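You operate a simulated robot arm through the tools that you are given. There is no shell and no other tool. Be economical: measure what you need, move in short steps, check, and stop when the job is done.

The job below is to be done with a simulated robot arm. You get a single attempt, and the scene is never put back.

TASK
Switch the sealing machine off and sort the three bags by their seams.
Fine: switch off first; dial to 1, white slider out; good seam in the small green tray, weak yellow, burnt red.

Only the result counts: the job must be done as asked and must still hold three seconds after the hand-in. Knocking over, shifting, dropping, spilling or breaking anything else fails it.

THE ROBOT
A 7-joint arm with a two-finger parallel gripper, fixed in place. Base frame: the origin is at the foot of the arm, x ahead of it, y to its left, z up. Lengths are in mm, angles in rad, forces in N, time in s.
With the tool pointing down near the work surface it reaches from about 240 to 620 mm from the base axis. Its first joint turns from -1.152 to 1.152 rad. Payload 2.6 kg.
The TCP is the grasp point between the finger pads, 30 mm short of the fingertips. In the tool frame z runs along the fingers and y along their closing line. Largest opening 94 mm; finger width 28, thickness 10; the body of the gripper, 50 by 96 mm, starts 55 mm behind the TCP.
Orientation is that of the tool frame in the base frame, as [roll, pitch, yaw] about the fixed x, y, z axes, in that order (R = Rz(yaw) Ry(pitch) Rx(roll)). With the fingers straight down and closing along the base's y, the tool's x points along the base's -x, its y along +y and its z along -z.

THE INTERFACE
- The arm moves only by the tool play_rows. Its argument "commands" is one flat list of numbers, 7 for each row, row after row: the opening, from 0 (shut) to 1 (fully open), then the shift along the base's x, y, z in units of 300 mm (1.0 is 300 mm), then the turn, a rotation vector about the base's x, y, z in units of 90 degrees (1.0 is 90 degrees). In form: [grip, x, y, z, ax, ay, az, grip, x, y, z, ax, ay, az, ...]. A call has 1 to 12 rows; each row is the pose to reach, as a shift and turn from the pose commanded when the call began. A call with a number of a shift or a turn outside -1 to 1 is refused whole. A row lasts 0.2 s, in which the tool goes at most 50 mm and 0.15 rad; a call with a longer step from one row to the next is refused whole, and so is a gripper value outside its range. Where a pose cannot be reached the arm comes as near as it can. A force on the tool above 70 N (or 10 N above the force at the start of the call, whichever is more), or a blocked arm, ends the call early, and 0.2 s more pass. The fingers move at their own pace (about 72 mm/s each) and stop on an object; they squeeze with about 29 N. The grip force told is the motor's: it shows also when the fingers shut on nothing. Time passes only in rows, and 0.2 s behind the last, so rows that repeat a pose let the fingers close. The reply holds the time, the measured pose of the TCP, the force on the tool along the base axes, the opening and the grip force, in the units named above and with some noise, with the torque about the TCP (base axes, N m) and any sound that the robot's microphone picked up, and new pictures: "show" is both (left out), scene, wrist or none.
- Cameras (640 x 400 px; columns grow to the right, rows downward): "scene" is fixed at [38.7, 440.5, 553.3]; the picture's right is [-0.70, -0.71, 0.00], its down [-0.47, 0.46, -0.75] and it looks along [0.53, -0.53, -0.66] (base axes); focal length 330 px, centre (320, 200). "wrist" rides on the gripper at [76, 14, -102] in the tool frame; the picture's right is [-0.18, 0.98, 0.00], its down [-0.75, -0.14, -0.64] and it looks along [-0.63, -0.12, 0.77] (tool axes); focal length 243 px, centre (320, 200). There is no depth. A picture from a camera that has moved, and an enlarged one, comes with that camera's place and axes in the base frame and with its lens.
- close_up(camera, box): a new picture of the part [left, top, right, bottom] of that camera's present view, enlarged. No time passes.
- finish_job(): hands the job in; it is judged then, once.

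Go step by step. Nothing tells you positions but the pictures and the camera data: compare them with the known pose of the tool, close in by small moves and look again before you grip or let go. The budget is 120 turns and 200 pictures, counting those below and the enlarged ones. Unless the task says otherwise, let go and move clear before handing in, and close with one line.

The tools are called by a JSON object that holds its "fn" and its "kwargs". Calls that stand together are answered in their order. play_rows: Moves the arm, as the interface text tells. Its arguments: {"type":"object","properties":{"commands":{"type":"array","items":{"type":"number"}},"show":{"type":"string","enum":["both","scene","wrist","none"]}},"required":["commands"]} The other tools are called the same way: close_up (camera, box) takes an enlarged picture of a part of a camera's view; finish_job () hands the job in.

At the start:

```text
time_s: 0.0
position: [319.6, 283.9, 352.9]
ee_rot: [-3.141, -0.001, -3.141]
wrist_force: [0.6, -1.4, 0.2]
ft_torque: [-0.01, -0.02, 0.0]
width: 94.1
grasp_force: 0.1
```

scene: 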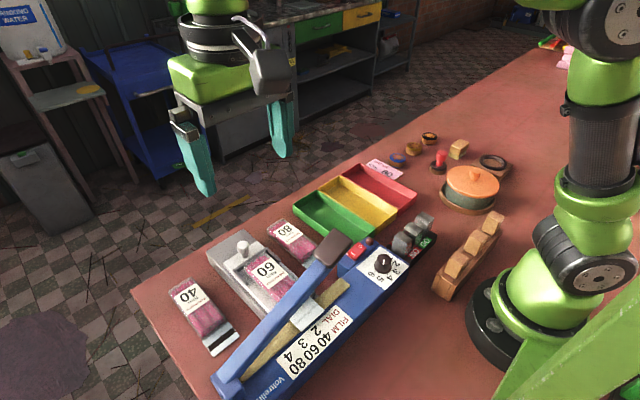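
wrist: 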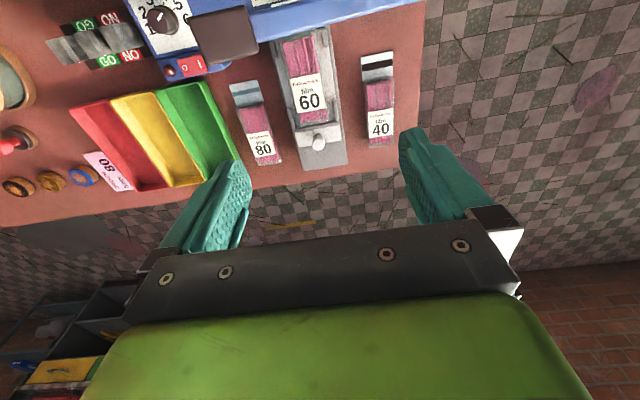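

I see a sealing machine with a dial and switch, three bags (40, 60, 80) and a three-part tray. I'll look closer before moving.

{"fn": "close_up", "kwargs": {"camera": "scene", "box": [320, 200, 460, 290]}}

{"fn": "close_up", "kwargs": {"camera": "scene", "box": [160, 210, 360, 400]}}

{"fn": "close_up", "kwargs": {"camera": "wrist", "box": [220, 20, 420, 180]}}

{"fn": "close_up", "kwargs": {"camera": "wrist", "box": [50, 0, 260, 120]}}

{"fn": "close_up", "kwargs": {"camera": "scene", "box": [360, 110, 520, 300]}}

```text
4.44 times, centred on (390, 245) of scene
camera zoom: at [38.7, 440.5, 553.3], right [-0.7, -0.71, 0.0], down [-0.47, 0.46, -0.75], along [0.53, -0.53, -0.66], focal length 1466 px, centre (9, 0)
```

zoom: 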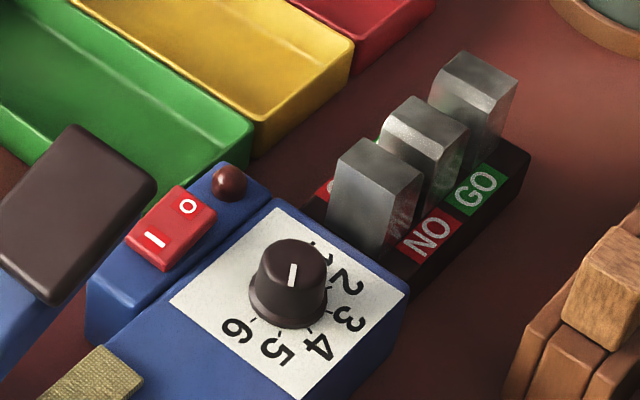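

```text
2.11 times, centred on (260, 305) of scene
camera zoom: at [38.7, 440.5, 553.3], right [-0.7, -0.71, 0.0], down [-0.47, 0.46, -0.75], along [0.53, -0.53, -0.66], focal length 694 px, centre (446, -21)
```

zoom: 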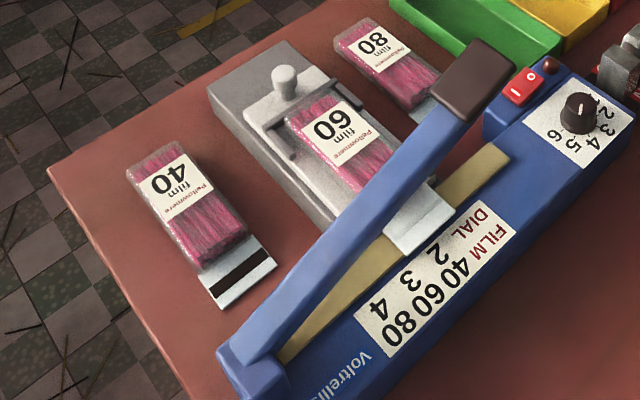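

```text
2.50 times, centred on (320, 100) of wrist
camera zoom: at [242.7, 297.5, 456.6], right [0.18, 0.98, 0.0], down [0.75, -0.14, 0.64], along [0.63, -0.12, -0.77], focal length 606 px, centre (320, 450)
```

zoom: 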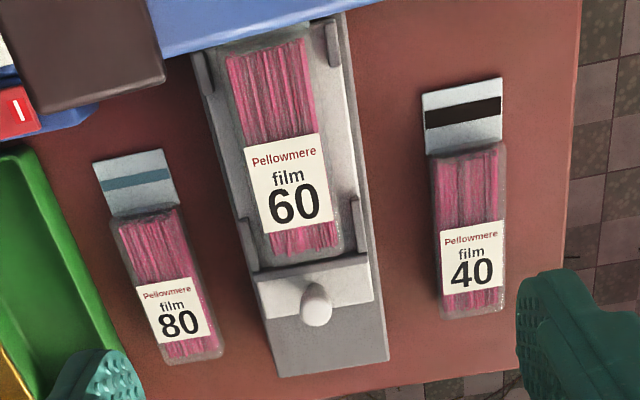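

```text
3.05 times, centred on (155, 60) of wrist
camera zoom: at [242.7, 297.5, 456.6], right [0.18, 0.98, 0.0], down [0.75, -0.14, 0.64], along [0.63, -0.12, -0.77], focal length 739 px, centre (823, 627)
```

zoom: 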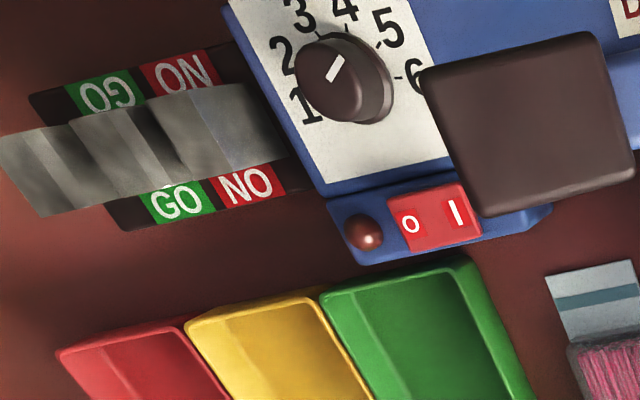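

```text
2.11 times, centred on (440, 205) of scene
camera zoom: at [38.7, 440.5, 553.3], right [-0.7, -0.71, 0.0], down [-0.47, 0.46, -0.75], along [0.53, -0.53, -0.66], focal length 694 px, centre (67, 190)
```

zoom: 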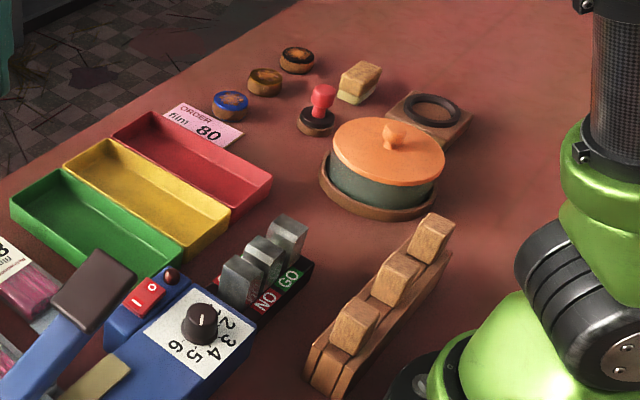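

The scene: the switch lies at about (287,88,40), with O on the -y side. The dial is at about (227,85,62), and the lever pad is raised near (253,193,160). I'll close the gripper and move above the switch, staying well clear of everything.

{"fn": "play_rows", "kwargs": {"commands": [0, -0.018, -0.113, -0.07, 0, 0, 0, 0, -0.035, -0.227, -0.14, 0, 0, 0, 0, -0.053, -0.34, -0.21, 0, 0, 0, 0, -0.07, -0.453, -0.28, 0, 0, 0, 0, -0.088, -0.567, -0.36, 0, 0, 0, 0, -0.105, -0.68, -0.48, 0, 0, 0], "show": "both"}}

```text
time_s: 1.4
position: [285.5, 79.9, 209.2]
ee_rot: [3.141, 0.001, -3.139]
wrist_force: [0.0, -0.1, -0.1]
ft_torque: [0.02, 0.02, 0.0]
width: 0.1
grasp_force: 28.6
camera wrist: at [210.7, 93.6, 311.4], right [0.18, 0.98, 0.0], down [0.75, -0.14, 0.64], along [0.63, -0.12, -0.77], focal length 243 px, centre (320, 200)
```

scene: 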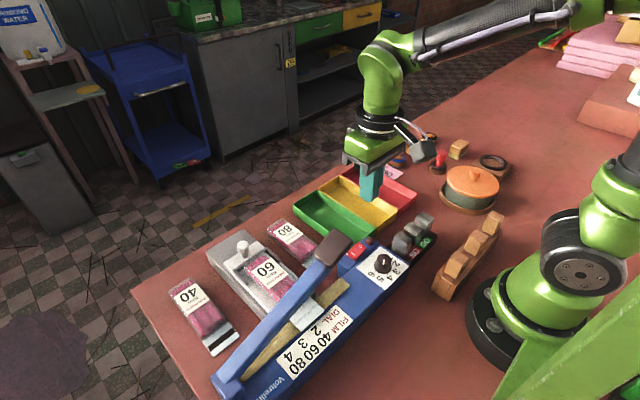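
wrist: 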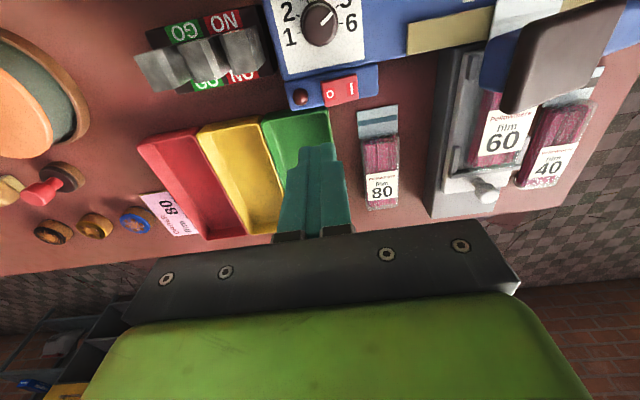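

The gripper is above the switch. I'll take close-ups from here for the dial mark and the switch.

{"fn": "close_up", "kwargs": {"camera": "wrist", "box": [260, 0, 400, 110]}}

{"fn": "close_up", "kwargs": {"camera": "scene", "box": [340, 225, 420, 290]}}

{"fn": "close_up", "kwargs": {"camera": "wrist", "box": [340, 0, 620, 220]}}

```text
3.64 times, centred on (330, 55) of wrist
camera zoom: at [210.7, 93.6, 311.4], right [0.18, 0.98, 0.0], down [0.75, -0.14, 0.64], along [0.63, -0.12, -0.77], focal length 882 px, centre (284, 727)
```

zoom: 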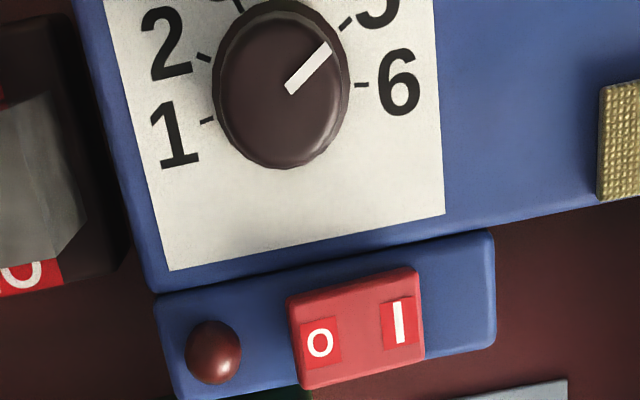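

```text
6.15 times, centred on (380, 258) of scene
camera zoom: at [38.7, 440.5, 553.3], right [-0.7, -0.71, 0.0], down [-0.47, 0.46, -0.75], along [0.53, -0.53, -0.66], focal length 2030 px, centre (-49, -154)
```

zoom: 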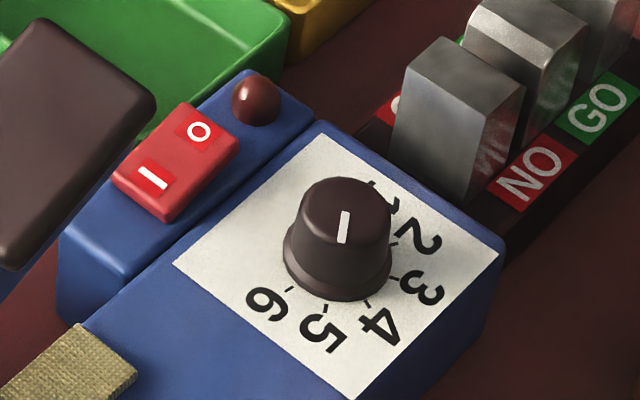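

```text
1.82 times, centred on (480, 110) of wrist
camera zoom: at [210.7, 93.6, 311.4], right [0.18, 0.98, 0.0], down [0.75, -0.14, 0.64], along [0.63, -0.12, -0.77], focal length 441 px, centre (29, 364)
```

zoom: 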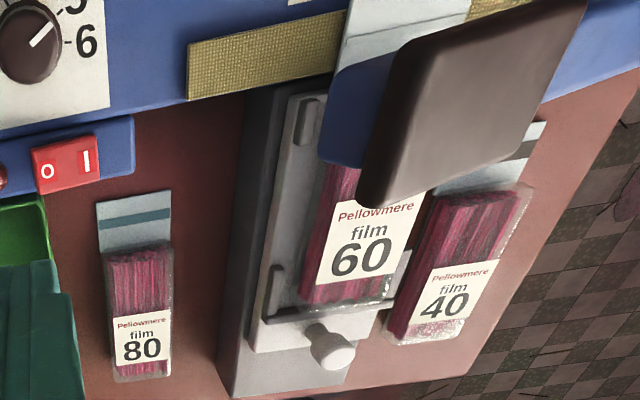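

The dial points at 5, and reaching 1 takes about +156° of turn. Combining the views puts O at about (284,89,63), so I'll go down above the O half with the fingers shut.

{"fn": "play_rows", "kwargs": {"commands": [0, -0.005, 0.014, -0.15, 0, 0, 0, 0, -0.005, 0.014, -0.28, 0, 0, 0, 0, -0.005, 0.014, -0.34, 0, 0, 0, 0, -0.005, 0.014, -0.34, 0, 0, 0], "show": "both"}}

{"fn": "close_up", "kwargs": {"camera": "scene", "box": [320, 205, 420, 290]}}

```text
time_s: 2.4
position: [285.6, 82.8, 106.7]
ee_rot: [-3.141, 0.0, -3.141]
wrist_force: [-0.2, -0.2, 0.4]
ft_torque: [0.01, 0.0, 0.0]
width: 0.2
grasp_force: 29.1
camera wrist: at [209.5, 97.6, 209.7], right [0.18, 0.98, 0.0], down [0.75, -0.14, 0.64], along [0.63, -0.12, -0.77], focal length 243 px, centre (320, 200)
```

scene: 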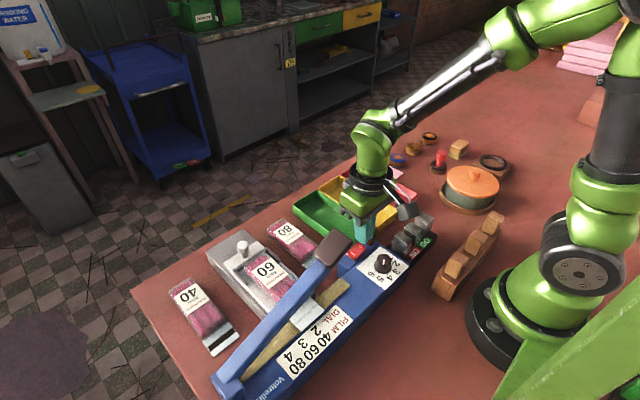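
wrist: 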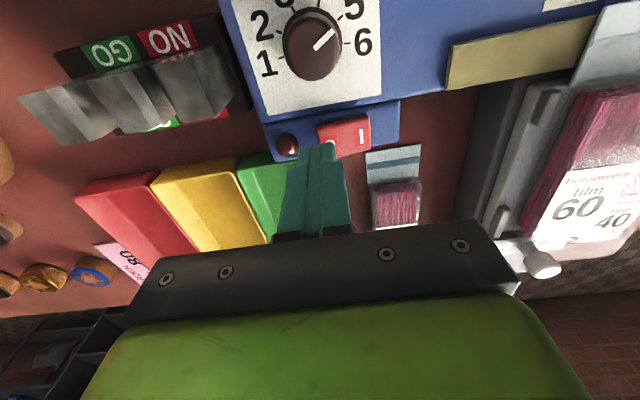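

```text
4.71 times, centred on (370, 248) of scene
camera zoom: at [38.7, 440.5, 553.3], right [-0.7, -0.71, 0.0], down [-0.47, 0.46, -0.75], along [0.53, -0.53, -0.66], focal length 1552 px, centre (85, -24)
```

zoom: 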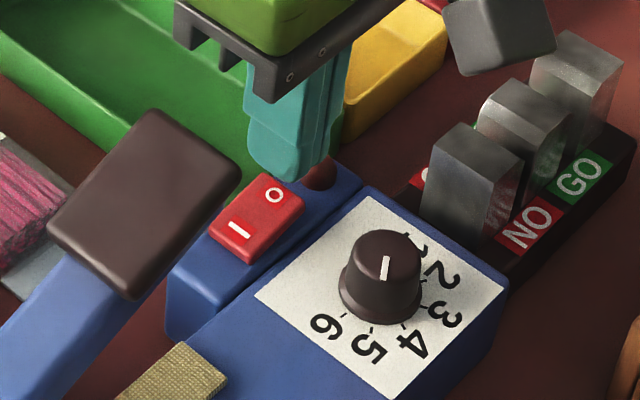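

The tip sits just above O, slightly toward the lamp. I'll shift 4 mm in +y and lower slowly.

{"fn": "play_rows", "kwargs": {"commands": [0, 0, 0.014, 0, 0, 0, 0, 0, 0, 0.014, -0.015, 0, 0, 0, 0, 0, 0.014, -0.03, 0, 0, 0, 0, 0, 0.014, -0.037, 0, 0, 0], "show": "both"}}

{"fn": "close_up", "kwargs": {"camera": "scene", "box": [320, 205, 420, 290]}}

```text
time_s: 3.4
position: [285.9, 88.7, 96.5]
ee_rot: [-3.14, 0.0, 3.141]
wrist_force: [-0.4, 0.1, 0.8]
ft_torque: [-0.02, 0.01, -0.01]
width: 0.0
grasp_force: 29.1
camera wrist: at [209.6, 101.9, 199.2], right [0.18, 0.98, 0.0], down [0.75, -0.14, 0.64], along [0.63, -0.12, -0.77], focal length 243 px, centre (320, 200)
```

scene: 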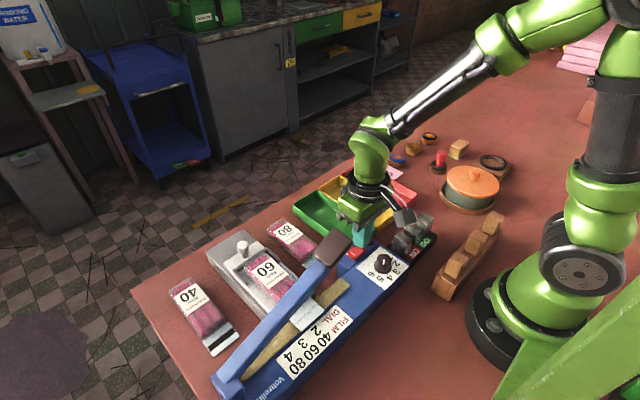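
wrist: 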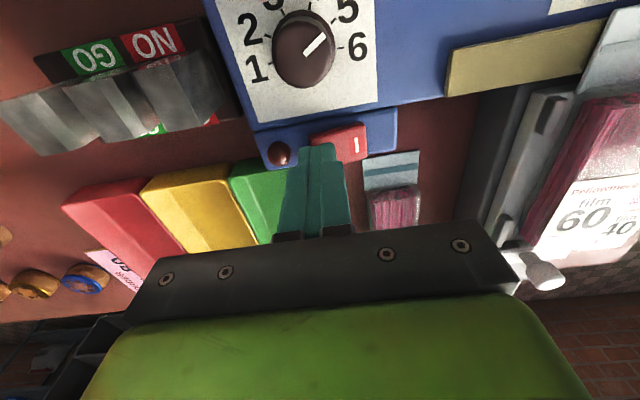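

```text
4.71 times, centred on (370, 248) of scene
camera zoom: at [38.7, 440.5, 553.3], right [-0.7, -0.71, 0.0], down [-0.47, 0.46, -0.75], along [0.53, -0.53, -0.66], focal length 1552 px, centre (85, -24)
```

zoom: 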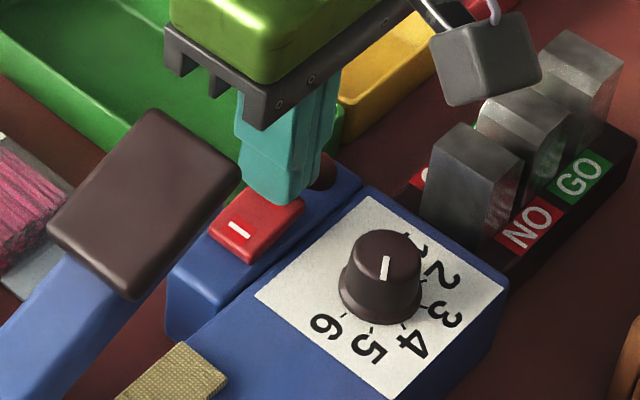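

The tips are just above O. I'll press down with a small shift back in -y.

{"fn": "play_rows", "kwargs": {"commands": [0, 0, -0.01, 0, 0, 0, 0, 0, 0, -0.01, -0.01, 0, 0, 0, 0, 0, -0.01, -0.02, 0, 0, 0], "show": "none"}}

{"fn": "close_up", "kwargs": {"camera": "scene", "box": [320, 205, 420, 290]}}

```text
time_s: 4.2
position: [285.5, 85.1, 89.3]
ee_rot: [-3.141, -0.001, -3.14]
wrist_force: [-0.2, 0.0, -0.1]
ft_torque: [0.01, -0.03, 0.02]
width: 0.2
grasp_force: 28.8
```

```text
4.71 times, centred on (370, 248) of scene
camera zoom: at [38.7, 440.5, 553.3], right [-0.7, -0.71, 0.0], down [-0.47, 0.46, -0.75], along [0.53, -0.53, -0.66], focal length 1552 px, centre (85, -24)
```

zoom: 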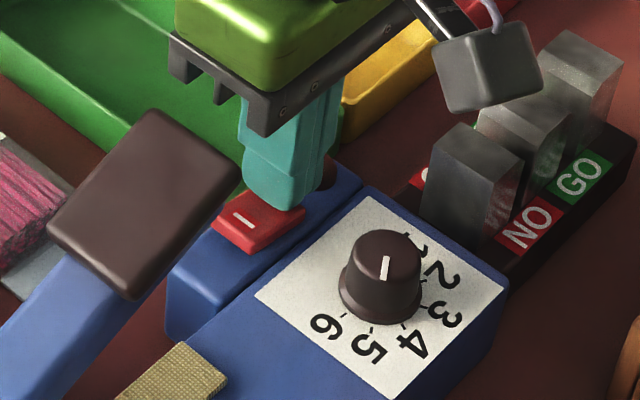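

No force is felt yet, so I'll go on pressing.

{"fn": "play_rows", "kwargs": {"commands": [0, 0, 0, -0.007, 0, 0, 0, 0, 0, 0, -0.014, 0, 0, 0], "show": "none"}}

{"fn": "close_up", "kwargs": {"camera": "scene", "box": [320, 205, 420, 290]}}

```text
time_s: 4.8
position: [285.8, 85.4, 88.4]
ee_rot: [3.139, 0.002, 3.139]
wrist_force: [-4.9, -3.8, 15.9]
ft_torque: [0.04, 0.21, 0.07]
width: 0.0
grasp_force: 28.8
stopped in row 2: the force on the tool passed its limit at 80 N (the readings are from after the stop); the commanded pose is now the measured one
```

```text
4.71 times, centred on (370, 248) of scene
camera zoom: at [38.7, 440.5, 553.3], right [-0.7, -0.71, 0.0], down [-0.47, 0.46, -0.75], along [0.53, -0.53, -0.66], focal length 1552 px, centre (85, -24)
```

zoom: 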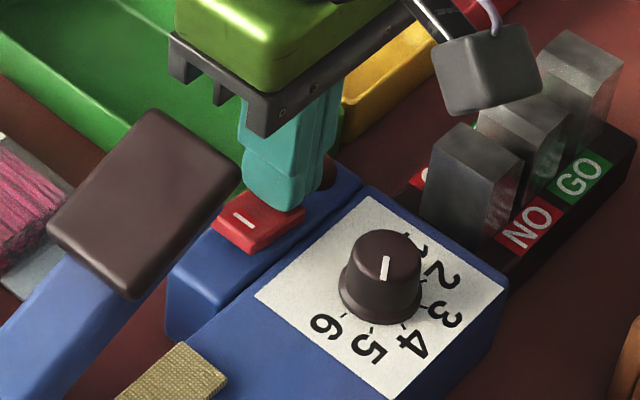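

It reached a hard stop. I'll raise the arm and look at the rocker.

{"fn": "play_rows", "kwargs": {"commands": [0, 0, 0, 0.07, 0, 0, 0, 0, 0, 0, 0.2, 0, 0, 0, 0, 0, 0, 0.36, 0, 0, 0], "show": "none"}}

{"fn": "close_up", "kwargs": {"camera": "scene", "box": [320, 205, 420, 290]}}

{"fn": "close_up", "kwargs": {"camera": "wrist", "box": [260, 0, 400, 110]}}

```text
time_s: 5.6
position: [285.8, 85.0, 198.4]
ee_rot: [3.139, -0.002, 3.14]
wrist_force: [0.1, 0.5, 0.0]
ft_torque: [0.0, 0.03, -0.01]
width: 0.1
grasp_force: 28.8
```

```text
4.71 times, centred on (370, 248) of scene
camera zoom: at [38.7, 440.5, 553.3], right [-0.7, -0.71, 0.0], down [-0.47, 0.46, -0.75], along [0.53, -0.53, -0.66], focal length 1552 px, centre (85, -24)
```

zoom: 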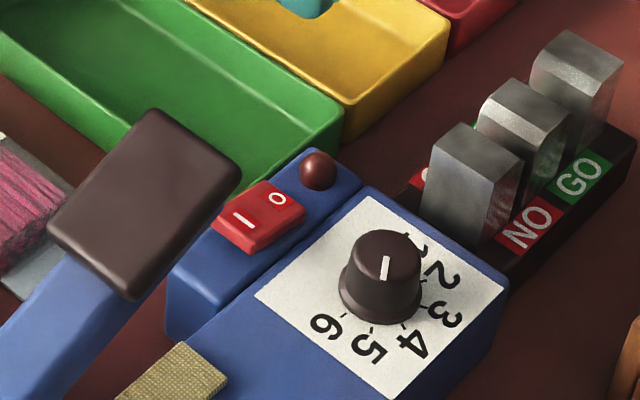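

```text
3.64 times, centred on (330, 55) of wrist
camera zoom: at [209.0, 99.1, 300.9], right [0.19, 0.98, 0.0], down [0.75, -0.14, 0.64], along [0.63, -0.12, -0.77], focal length 882 px, centre (284, 727)
```

zoom: 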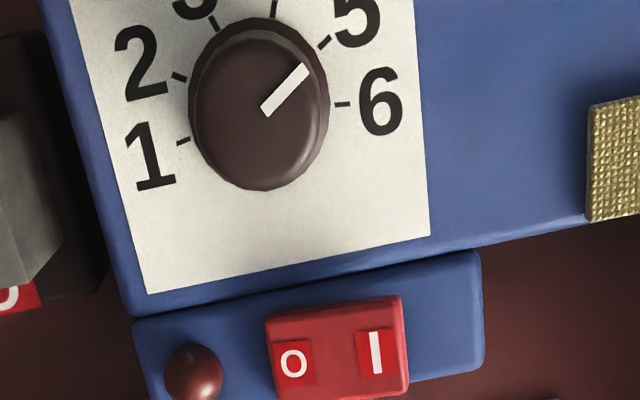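

The rocker is now tipped to O, so the switch is off. Next I'll move above the dial at about (229,89) with the fingers part open.

{"fn": "play_rows", "kwargs": {"commands": [0.5, -0.1, 0.014, 0, 0, 0, 0, 0.5, -0.19, 0.014, 0, 0, 0, 0, 0.5, -0.19, 0.014, -0.12, 0, 0, 0, 0.5, -0.19, 0.014, -0.24, 0, 0, 0, 0.5, -0.19, 0.014, -0.24, 0, 0, 0], "show": "both"}}

{"fn": "close_up", "kwargs": {"camera": "scene", "box": [330, 180, 450, 290]}}

```text
time_s: 6.8
position: [227.9, 88.2, 124.6]
ee_rot: [3.141, 0.002, 3.139]
wrist_force: [-0.3, 0.0, 0.3]
ft_torque: [-0.01, 0.01, 0.02]
width: 47.0
grasp_force: 0.2
camera wrist: at [152.0, 103.4, 227.9], right [0.19, 0.98, 0.0], down [0.75, -0.14, 0.64], along [0.63, -0.12, -0.77], focal length 243 px, centre (320, 200)
```

scene: 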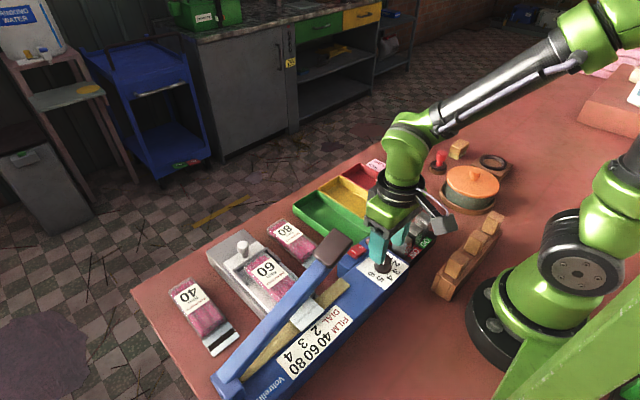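
wrist: 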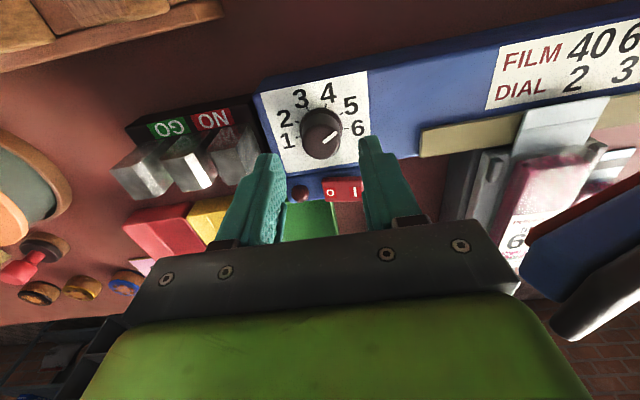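

```text
3.64 times, centred on (390, 235) of scene
camera zoom: at [38.7, 440.5, 553.3], right [-0.7, -0.71, 0.0], down [-0.47, 0.46, -0.75], along [0.53, -0.53, -0.66], focal length 1200 px, centre (66, 73)
```

zoom: 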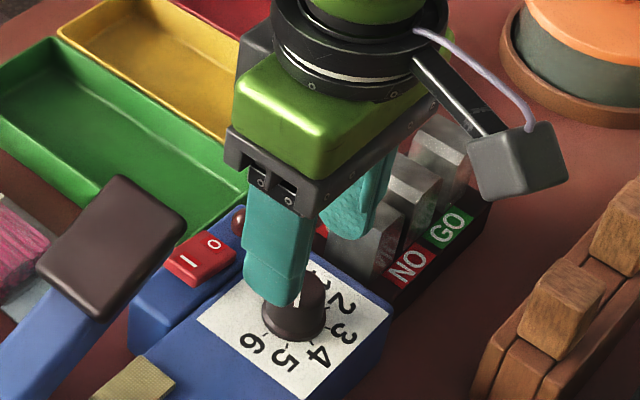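

The weights are low (top at about 70 mm), so they're clear. I'll lower over the knob and check before gripping.

{"fn": "play_rows", "kwargs": {"commands": [0.5, 0.002, 0.003, -0.06, 0, 0, 0, 0.5, 0.002, 0.003, -0.1, 0, 0, 0, 0.5, 0.002, 0.003, -0.115, 0, 0, 0, 0.5, 0.002, 0.003, -0.115, 0, 0, 0], "show": "wrist"}}

{"fn": "close_up", "kwargs": {"camera": "scene", "box": [330, 200, 430, 290]}}

```text
time_s: 7.8
position: [229.7, 90.1, 90.4]
ee_rot: [3.139, 0.001, 3.136]
wrist_force: [0.4, -0.3, -0.2]
ft_torque: [0.01, -0.01, -0.02]
width: 47.0
grasp_force: 0.1
camera wrist: at [153.4, 103.9, 193.0], right [0.19, 0.98, 0.0], down [0.75, -0.14, 0.64], along [0.63, -0.12, -0.77], focal length 243 px, centre (320, 200)
```

wrist: 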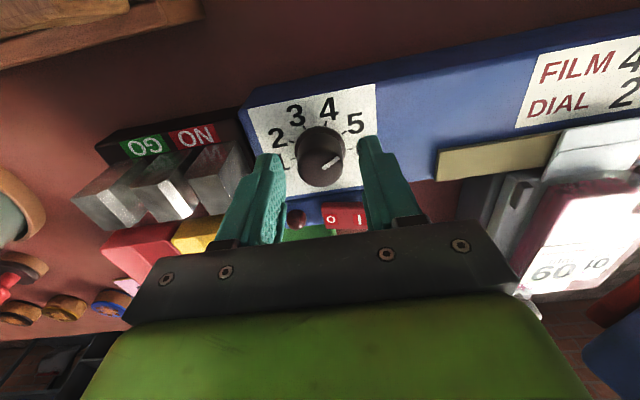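

```text
4.44 times, centred on (380, 245) of scene
camera zoom: at [38.7, 440.5, 553.3], right [-0.7, -0.71, 0.0], down [-0.47, 0.46, -0.75], along [0.53, -0.53, -0.66], focal length 1466 px, centre (53, 0)
```

zoom: 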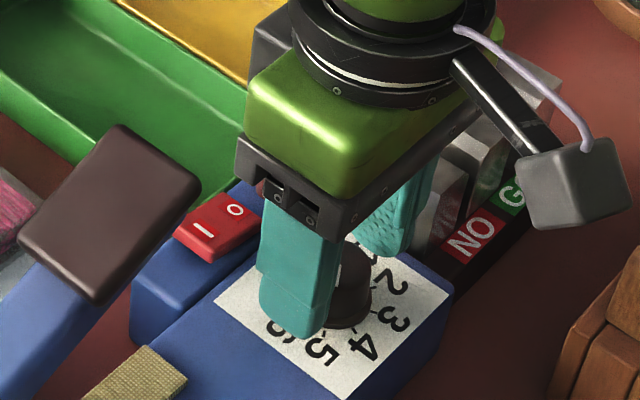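

The fingers straddle the knob and it looks centred. I'll lower 2 mm and grip.

{"fn": "play_rows", "kwargs": {"commands": [0.5, 0, 0, -0.008, 0, 0, 0, 0.2, 0, 0, -0.008, 0, 0, 0, 0, 0, 0, -0.008, 0, 0, 0, 0, 0, 0, -0.008, 0, 0, 0], "show": "wrist"}}

```text
time_s: 8.8
position: [229.7, 89.7, 86.5]
ee_rot: [3.14, 0.002, 3.14]
wrist_force: [1.1, 4.2, -3.4]
ft_torque: [-0.31, -0.19, -0.02]
width: 28.3
grasp_force: 44.8
camera wrist: at [153.6, 104.1, 191.1], right [0.19, 0.98, 0.0], down [0.75, -0.14, 0.64], along [0.63, -0.12, -0.77], focal length 243 px, centre (320, 200)
```

wrist: 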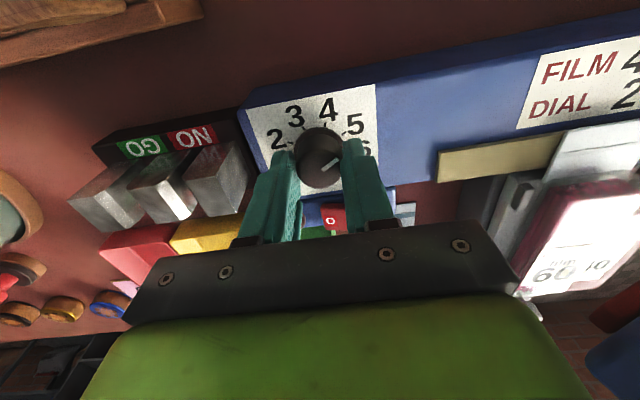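

Gripped at 28.3 mm. I'll turn it about +78°.

{"fn": "play_rows", "kwargs": {"commands": [0, 0, 0, 0, 0, 0, 0.087, 0, 0, 0, 0, 0, 0, 0.174, 0, 0, 0, 0, 0, 0, 0.261, 0, 0, 0, 0, 0, 0, 0.348, 0, 0, 0, 0, 0, 0, 0.435, 0, 0, 0, 0, 0, 0, 0.522, 0, 0, 0, 0, 0, 0, 0.609, 0, 0, 0, 0, 0, 0, 0.696, 0, 0, 0, 0, 0, 0, 0.783, 0, 0, 0, 0, 0, 0, 0.867], "show": "both"}}

```text
time_s: 11.0
position: [228.9, 91.0, 87.6]
ee_rot: [3.137, 0.003, -1.782]
wrist_force: [-10.2, 30.4, 0.6]
ft_torque: [0.31, 0.0, -0.02]
width: 28.5
grasp_force: 45.1
camera wrist: at [199.4, 18.9, 191.0], right [-0.92, 0.39, 0.0], down [0.3, 0.71, 0.64], along [0.25, 0.59, -0.77], focal length 243 px, centre (320, 200)
```

scene: 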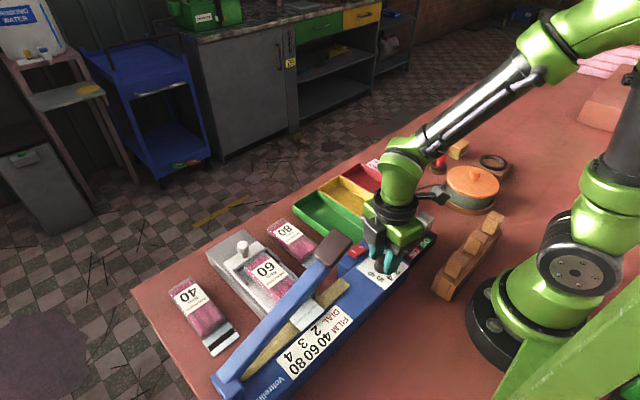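
wrist: 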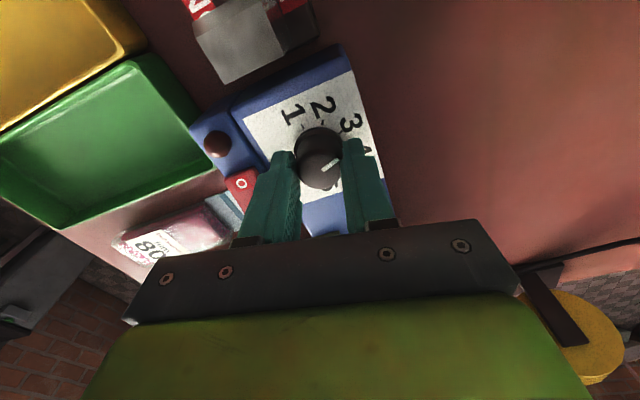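

The knob follows the gripper. I'll release, turn back, and regrip for the second half.

{"fn": "play_rows", "kwargs": {"commands": [0.5, 0, 0, 0, 0, 0, 0, 0.5, 0, 0, 0.01, 0, 0, 0, 0.5, 0, 0, 0.01, 0, 0, -0.087, 0.5, 0, 0, 0.01, 0, 0, -0.174, 0.5, 0, 0, 0.01, 0, 0, -0.261, 0.5, 0, 0, 0.01, 0, 0, -0.348, 0.5, 0, 0, 0.01, 0, 0, -0.435, 0.5, 0, 0, 0.01, 0, 0, -0.522, 0.5, 0, 0, 0.01, 0, 0, -0.609, 0.5, 0, 0, 0.01, 0, 0, -0.696, 0.5, 0, 0, 0.01, 0, 0, -0.783, 0.5, 0, 0, 0.01, 0, 0, -0.867], "show": "none"}}

{"fn": "close_up", "kwargs": {"camera": "wrist", "box": [240, 70, 400, 240]}}

```text
time_s: 13.6
position: [229.7, 90.4, 91.0]
ee_rot: [3.14, 0.003, 3.136]
wrist_force: [-0.1, -0.5, 0.2]
ft_torque: [0.0, -0.01, 0.03]
width: 46.8
grasp_force: 0.0
```

```text
2.35 times, centred on (320, 155) of wrist
camera zoom: at [153.2, 104.3, 194.2], right [0.19, 0.98, 0.0], down [0.75, -0.15, 0.64], along [0.63, -0.12, -0.77], focal length 571 px, centre (320, 306)
```

zoom: 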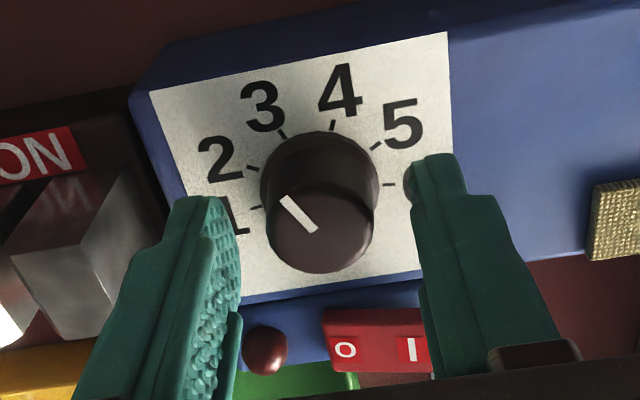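

The mark now points between 2 and 3 (about -150°), so it needs about 68° more to reach 1. I'll regrip and turn.

{"fn": "play_rows", "kwargs": {"commands": [0.3, 0, 0, -0.014, 0, 0, 0, 0, 0, 0, -0.014, 0, 0, 0, 0, 0, 0, -0.014, 0, 0, 0, 0, 0, 0, -0.014, 0, 0, 0.09, 0, 0, 0, -0.014, 0, 0, 0.18, 0, 0, 0, -0.014, 0, 0, 0.27, 0, 0, 0, -0.014, 0, 0, 0.36, 0, 0, 0, -0.014, 0, 0, 0.45, 0, 0, 0, -0.014, 0, 0, 0.54, 0, 0, 0, -0.014, 0, 0, 0.63, 0, 0, 0, -0.014, 0, 0, 0.7, 0, 0, 0, -0.014, 0, 0, 0.74], "show": "none"}}

{"fn": "close_up", "kwargs": {"camera": "wrist", "box": [240, 70, 400, 240]}}

```text
time_s: 16.2
position: [230.2, 91.3, 86.4]
ee_rot: [3.141, 0.002, -1.977]
wrist_force: [-11.4, 28.7, 21.6]
ft_torque: [-0.06, 0.23, -0.06]
width: 28.6
grasp_force: 44.5
```

```text
2.35 times, centred on (320, 155) of wrist
camera zoom: at [186.0, 26.2, 189.9], right [-0.83, 0.56, 0.0], down [0.43, 0.63, 0.64], along [0.36, 0.53, -0.77], focal length 571 px, centre (320, 306)
```

zoom: 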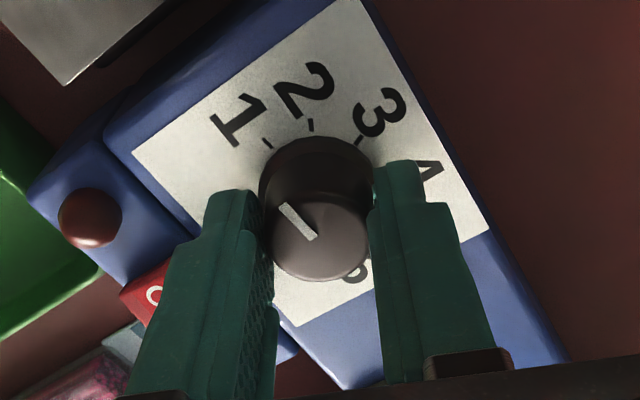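

The mark now reads about -81.5°, which is on tick 1. I'll release, lift and verify.

{"fn": "play_rows", "kwargs": {"commands": [0.5, 0, 0, 0, 0, 0, 0, 0.5, 0, 0, 0.0, 0, 0, 0, 0.5, 0, 0, 0.1, 0, 0, 0, 0.5, 0, 0, 0.25, 0, 0, 0, 0.5, 0, 0, 0.4, 0, 0, 0], "show": "none"}}

{"fn": "close_up", "kwargs": {"camera": "wrist", "box": [240, 40, 400, 200]}}

{"fn": "close_up", "kwargs": {"camera": "scene", "box": [330, 205, 430, 290]}}

```text
time_s: 17.4
position: [231.0, 89.5, 208.0]
ee_rot: [3.139, 0.0, -1.982]
wrist_force: [0.6, 0.0, -0.2]
ft_torque: [0.0, 0.02, -0.02]
width: 47.2
grasp_force: 0.1
```

```text
2.50 times, centred on (320, 120) of wrist
camera zoom: at [187.2, 25.6, 311.3], right [-0.83, 0.56, 0.0], down [0.43, 0.63, 0.64], along [0.36, 0.53, -0.77], focal length 606 px, centre (320, 400)
```

zoom: 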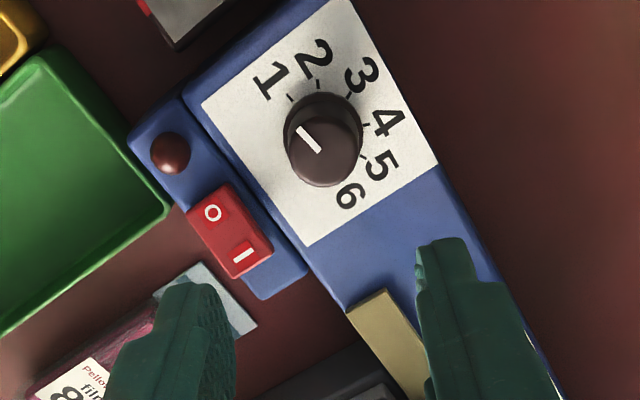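

```text
4.71 times, centred on (380, 248) of scene
camera zoom: at [38.7, 440.5, 553.3], right [-0.7, -0.71, 0.0], down [-0.47, 0.46, -0.75], along [0.53, -0.53, -0.66], focal length 1552 px, centre (38, -24)
```

zoom: 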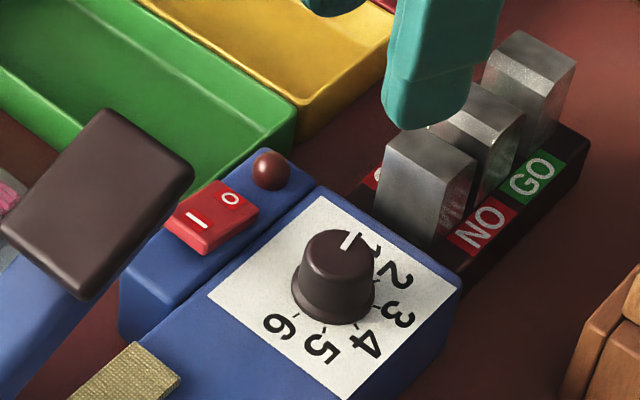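

The switch is off and the dial is at 1. Next I'll rise, turn back and move above the slider's knob at about (429,259,74).

{"fn": "play_rows", "kwargs": {"commands": [0.5, 0, 0, 0.15, 0, 0, -0.08, 0.5, 0, 0, 0.3, 0, 0, -0.16, 0.5, 0.08, 0.07, 0.32, 0, 0, -0.25, 0.6, 0.16, 0.14, 0.32, 0, 0, -0.34, 0.6, 0.25, 0.21, 0.32, 0, 0, -0.43, 0.6, 0.34, 0.28, 0.32, 0, 0, -0.52, 0.6, 0.43, 0.36, 0.3, 0, 0, -0.61, 0.6, 0.52, 0.44, 0.2, 0, 0, -0.68, 0.6, 0.6, 0.52, 0.1, 0, 0, -0.733, 0.6, 0.65, 0.565, 0, 0, 0, -0.733, 0.6, 0.65, 0.565, 0, 0, 0, -0.733], "show": "both"}}

{"fn": "close_up", "kwargs": {"camera": "wrist", "box": [200, 0, 500, 200]}}

{"fn": "close_up", "kwargs": {"camera": "scene", "box": [190, 180, 350, 320]}}

```text
time_s: 19.8
position: [424.2, 260.8, 206.6]
ee_rot: [3.14, 0.001, -3.134]
wrist_force: [0.5, -0.6, -0.1]
ft_torque: [-0.02, 0.0, 0.02]
width: 56.7
grasp_force: 0.0
camera wrist: at [348.3, 273.6, 309.8], right [0.18, 0.98, 0.0], down [0.75, -0.14, 0.64], along [0.63, -0.11, -0.77], focal length 243 px, centre (320, 200)
```

scene: 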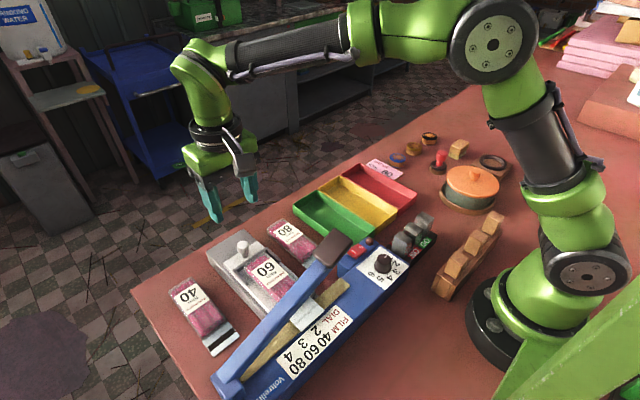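
wrist: 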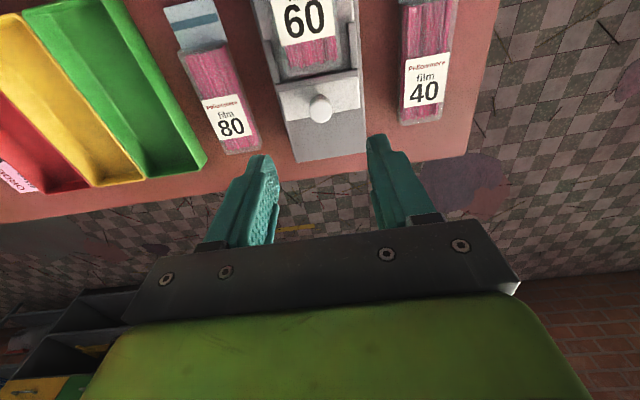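

```text
2.00 times, centred on (350, 100) of wrist
camera zoom: at [348.3, 273.6, 309.8], right [0.18, 0.98, 0.0], down [0.75, -0.14, 0.64], along [0.63, -0.11, -0.77], focal length 485 px, centre (260, 400)
```

zoom: 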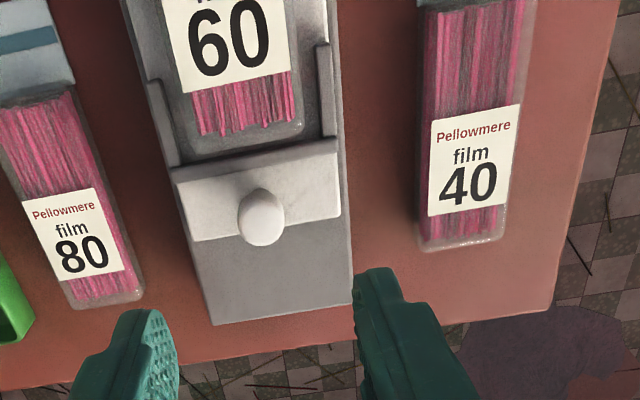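

```text
2.86 times, centred on (270, 250) of scene
camera zoom: at [38.7, 440.5, 553.3], right [-0.7, -0.71, 0.0], down [-0.47, 0.46, -0.75], along [0.53, -0.53, -0.66], focal length 942 px, centre (463, 57)
```

zoom: 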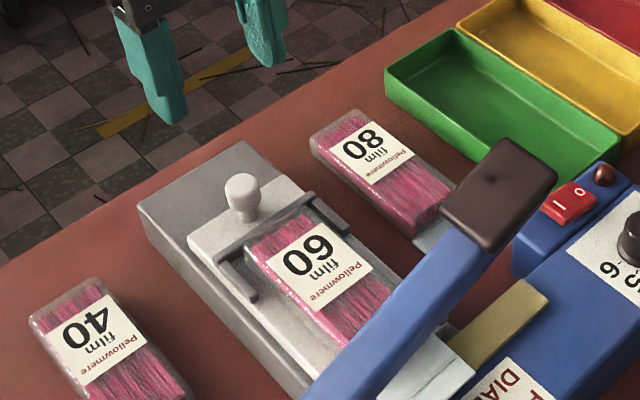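

The knob cap sits at about (428,260,78). I'll lower over it with the fingers on either side in y.

{"fn": "play_rows", "kwargs": {"commands": [0.55, 0.013, -0.002, -0.13, 0, 0, -0.004, 0.55, 0.013, -0.002, -0.26, 0, 0, -0.004, 0.55, 0.013, -0.002, -0.36, 0, 0, -0.004, 0.55, 0.013, -0.002, -0.38, 0, 0, -0.004, 0.55, 0.013, -0.002, -0.38, 0, 0, -0.004], "show": "both"}}

{"fn": "close_up", "kwargs": {"camera": "scene", "box": [190, 180, 350, 320]}}

```text
time_s: 21.0
position: [428.5, 260.0, 92.4]
ee_rot: [3.14, 0.002, -3.139]
wrist_force: [0.0, -0.1, -0.1]
ft_torque: [0.01, 0.0, -0.03]
width: 51.8
grasp_force: 0.2
camera wrist: at [351.7, 272.8, 195.9], right [0.18, 0.98, 0.0], down [0.75, -0.14, 0.64], along [0.63, -0.12, -0.77], focal length 243 px, centre (320, 200)
```

scene: 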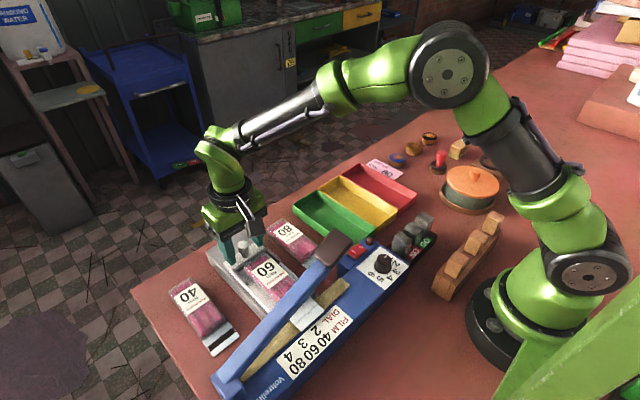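
wrist: 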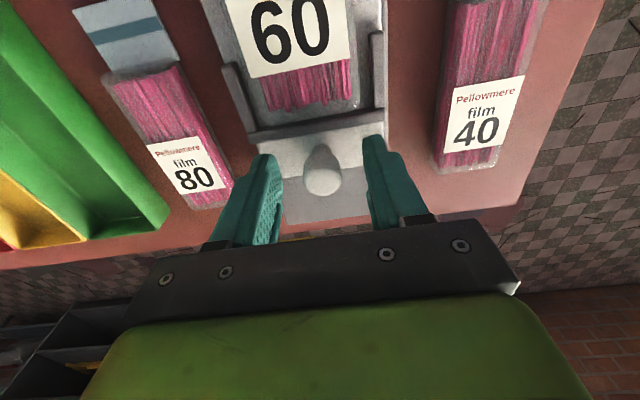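

```text
2.86 times, centred on (270, 250) of scene
camera zoom: at [38.7, 440.5, 553.3], right [-0.7, -0.71, 0.0], down [-0.47, 0.46, -0.75], along [0.53, -0.53, -0.66], focal length 942 px, centre (463, 57)
```

zoom: 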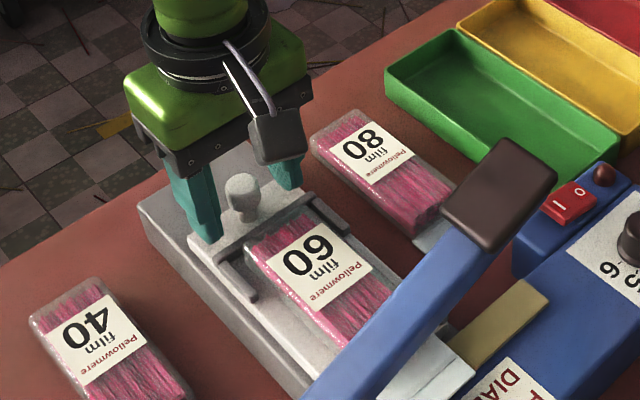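

The knob is between the pads. I'll close and pull 30 mm in +x.

{"fn": "play_rows", "kwargs": {"commands": [0.1, 0, 0, -0.006, 0, 0, 0, 0, 0, 0, -0.006, 0, 0, 0, 0, 0, 0, -0.006, 0, 0, 0, 0, 0.02, 0, -0.006, 0, 0, 0, 0, 0.05, 0, -0.006, 0, 0, 0, 0, 0.08, 0, -0.006, 0, 0, 0, 0, 0.1, 0, -0.006, 0, 0, 0], "show": "both"}}

```text
time_s: 22.6
position: [457.5, 259.4, 91.3]
ee_rot: [3.139, 0.002, -3.139]
wrist_force: [-0.7, 9.4, 8.4]
ft_torque: [-0.15, -0.15, 0.09]
width: 21.5
grasp_force: 44.9
camera wrist: at [381.6, 273.6, 194.6], right [0.18, 0.98, 0.0], down [0.75, -0.14, 0.64], along [0.63, -0.11, -0.77], focal length 243 px, centre (320, 200)
```

scene: 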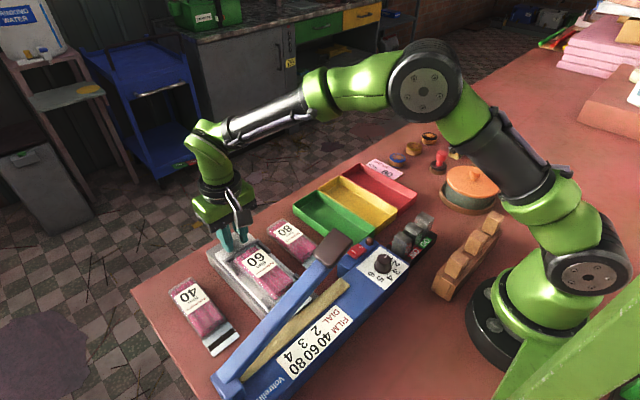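
wrist: 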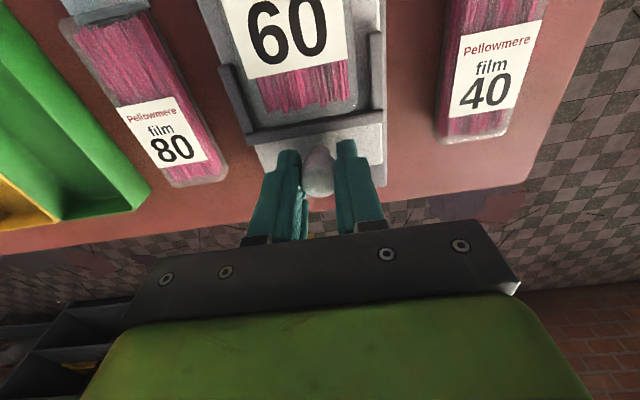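

The slider came along with its bag. I'll keep pulling gently until it stops.

{"fn": "play_rows", "kwargs": {"commands": [0, 0.015, 0, 0, 0, 0, 0, 0, 0.03, 0, 0, 0, 0, 0, 0, 0.045, 0, 0, 0, 0, 0, 0, 0.06, 0, 0, 0, 0, 0], "show": "both"}}

{"fn": "close_up", "kwargs": {"camera": "scene", "box": [190, 200, 350, 340]}}

```text
time_s: 23.6
position: [476.2, 260.4, 91.6]
ee_rot: [3.137, 0.002, -3.141]
wrist_force: [-0.2, 14.2, 13.3]
ft_torque: [-0.21, 0.41, -0.11]
width: 21.3
grasp_force: 45.1
camera wrist: at [399.8, 273.5, 194.5], right [0.18, 0.98, 0.0], down [0.75, -0.14, 0.64], along [0.63, -0.11, -0.77], focal length 243 px, centre (320, 200)
```

scene: 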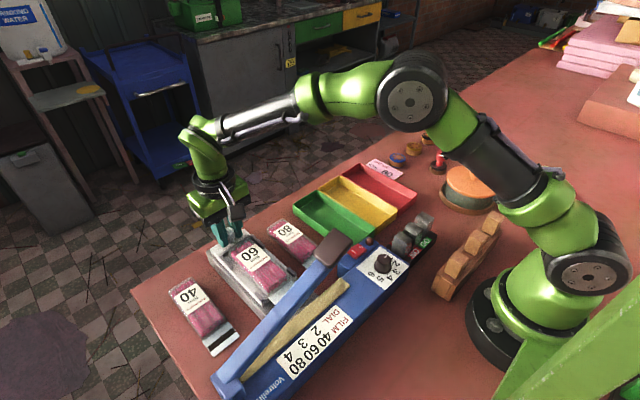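
wrist: 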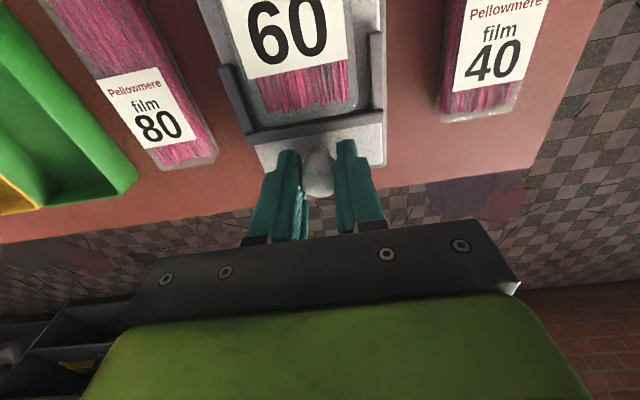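

```text
2.86 times, centred on (270, 270) of scene
camera zoom: at [38.6, 440.4, 553.3], right [-0.7, -0.71, 0.0], down [-0.47, 0.46, -0.75], along [0.53, -0.53, -0.66], focal length 942 px, centre (463, 0)
```

zoom: 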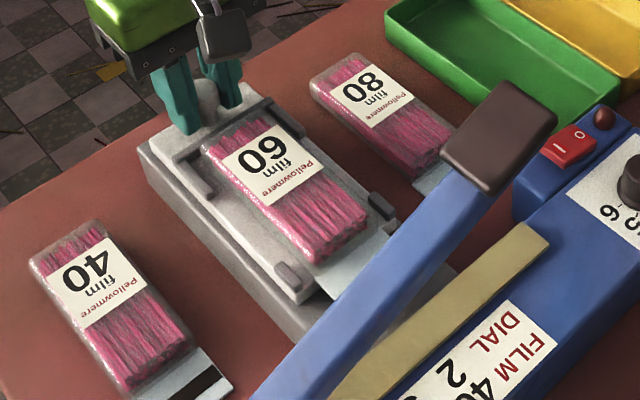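

The slider is nearly flush with the base's end. I'll pull a few millimetres more to feel for the stop.

{"fn": "play_rows", "kwargs": {"commands": [0, 0.01, 0, 0, 0, 0, 0, 0, 0.02, 0, 0, 0, 0, 0, 0, 0.03, 0, 0, 0, 0, 0], "show": "wrist"}}

{"fn": "close_up", "kwargs": {"camera": "scene", "box": [190, 200, 350, 340]}}

```text
time_s: 24.4
position: [482.4, 260.7, 89.1]
ee_rot: [3.14, -0.01, -3.141]
wrist_force: [-30.3, 3.3, 17.7]
ft_torque: [-0.24, 0.12, 0.01]
width: 21.3
grasp_force: 45.4
camera wrist: at [407.3, 274.0, 193.3], right [0.18, 0.98, 0.0], down [0.76, -0.14, 0.63], along [0.62, -0.12, -0.77], focal length 243 px, centre (320, 200)
```

wrist: 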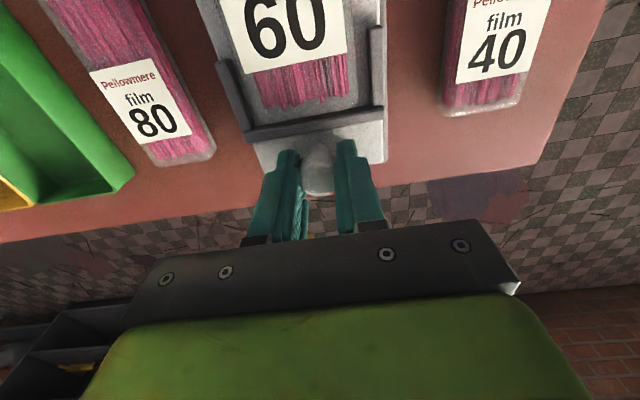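

```text
2.86 times, centred on (270, 270) of scene
camera zoom: at [38.6, 440.4, 553.3], right [-0.7, -0.71, 0.0], down [-0.47, 0.46, -0.75], along [0.53, -0.53, -0.66], focal length 942 px, centre (463, 0)
```

zoom: 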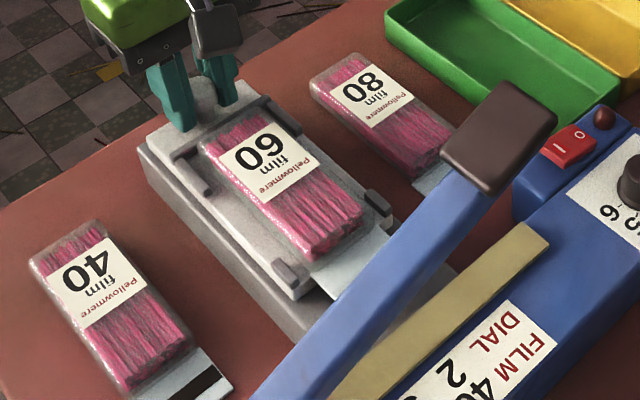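

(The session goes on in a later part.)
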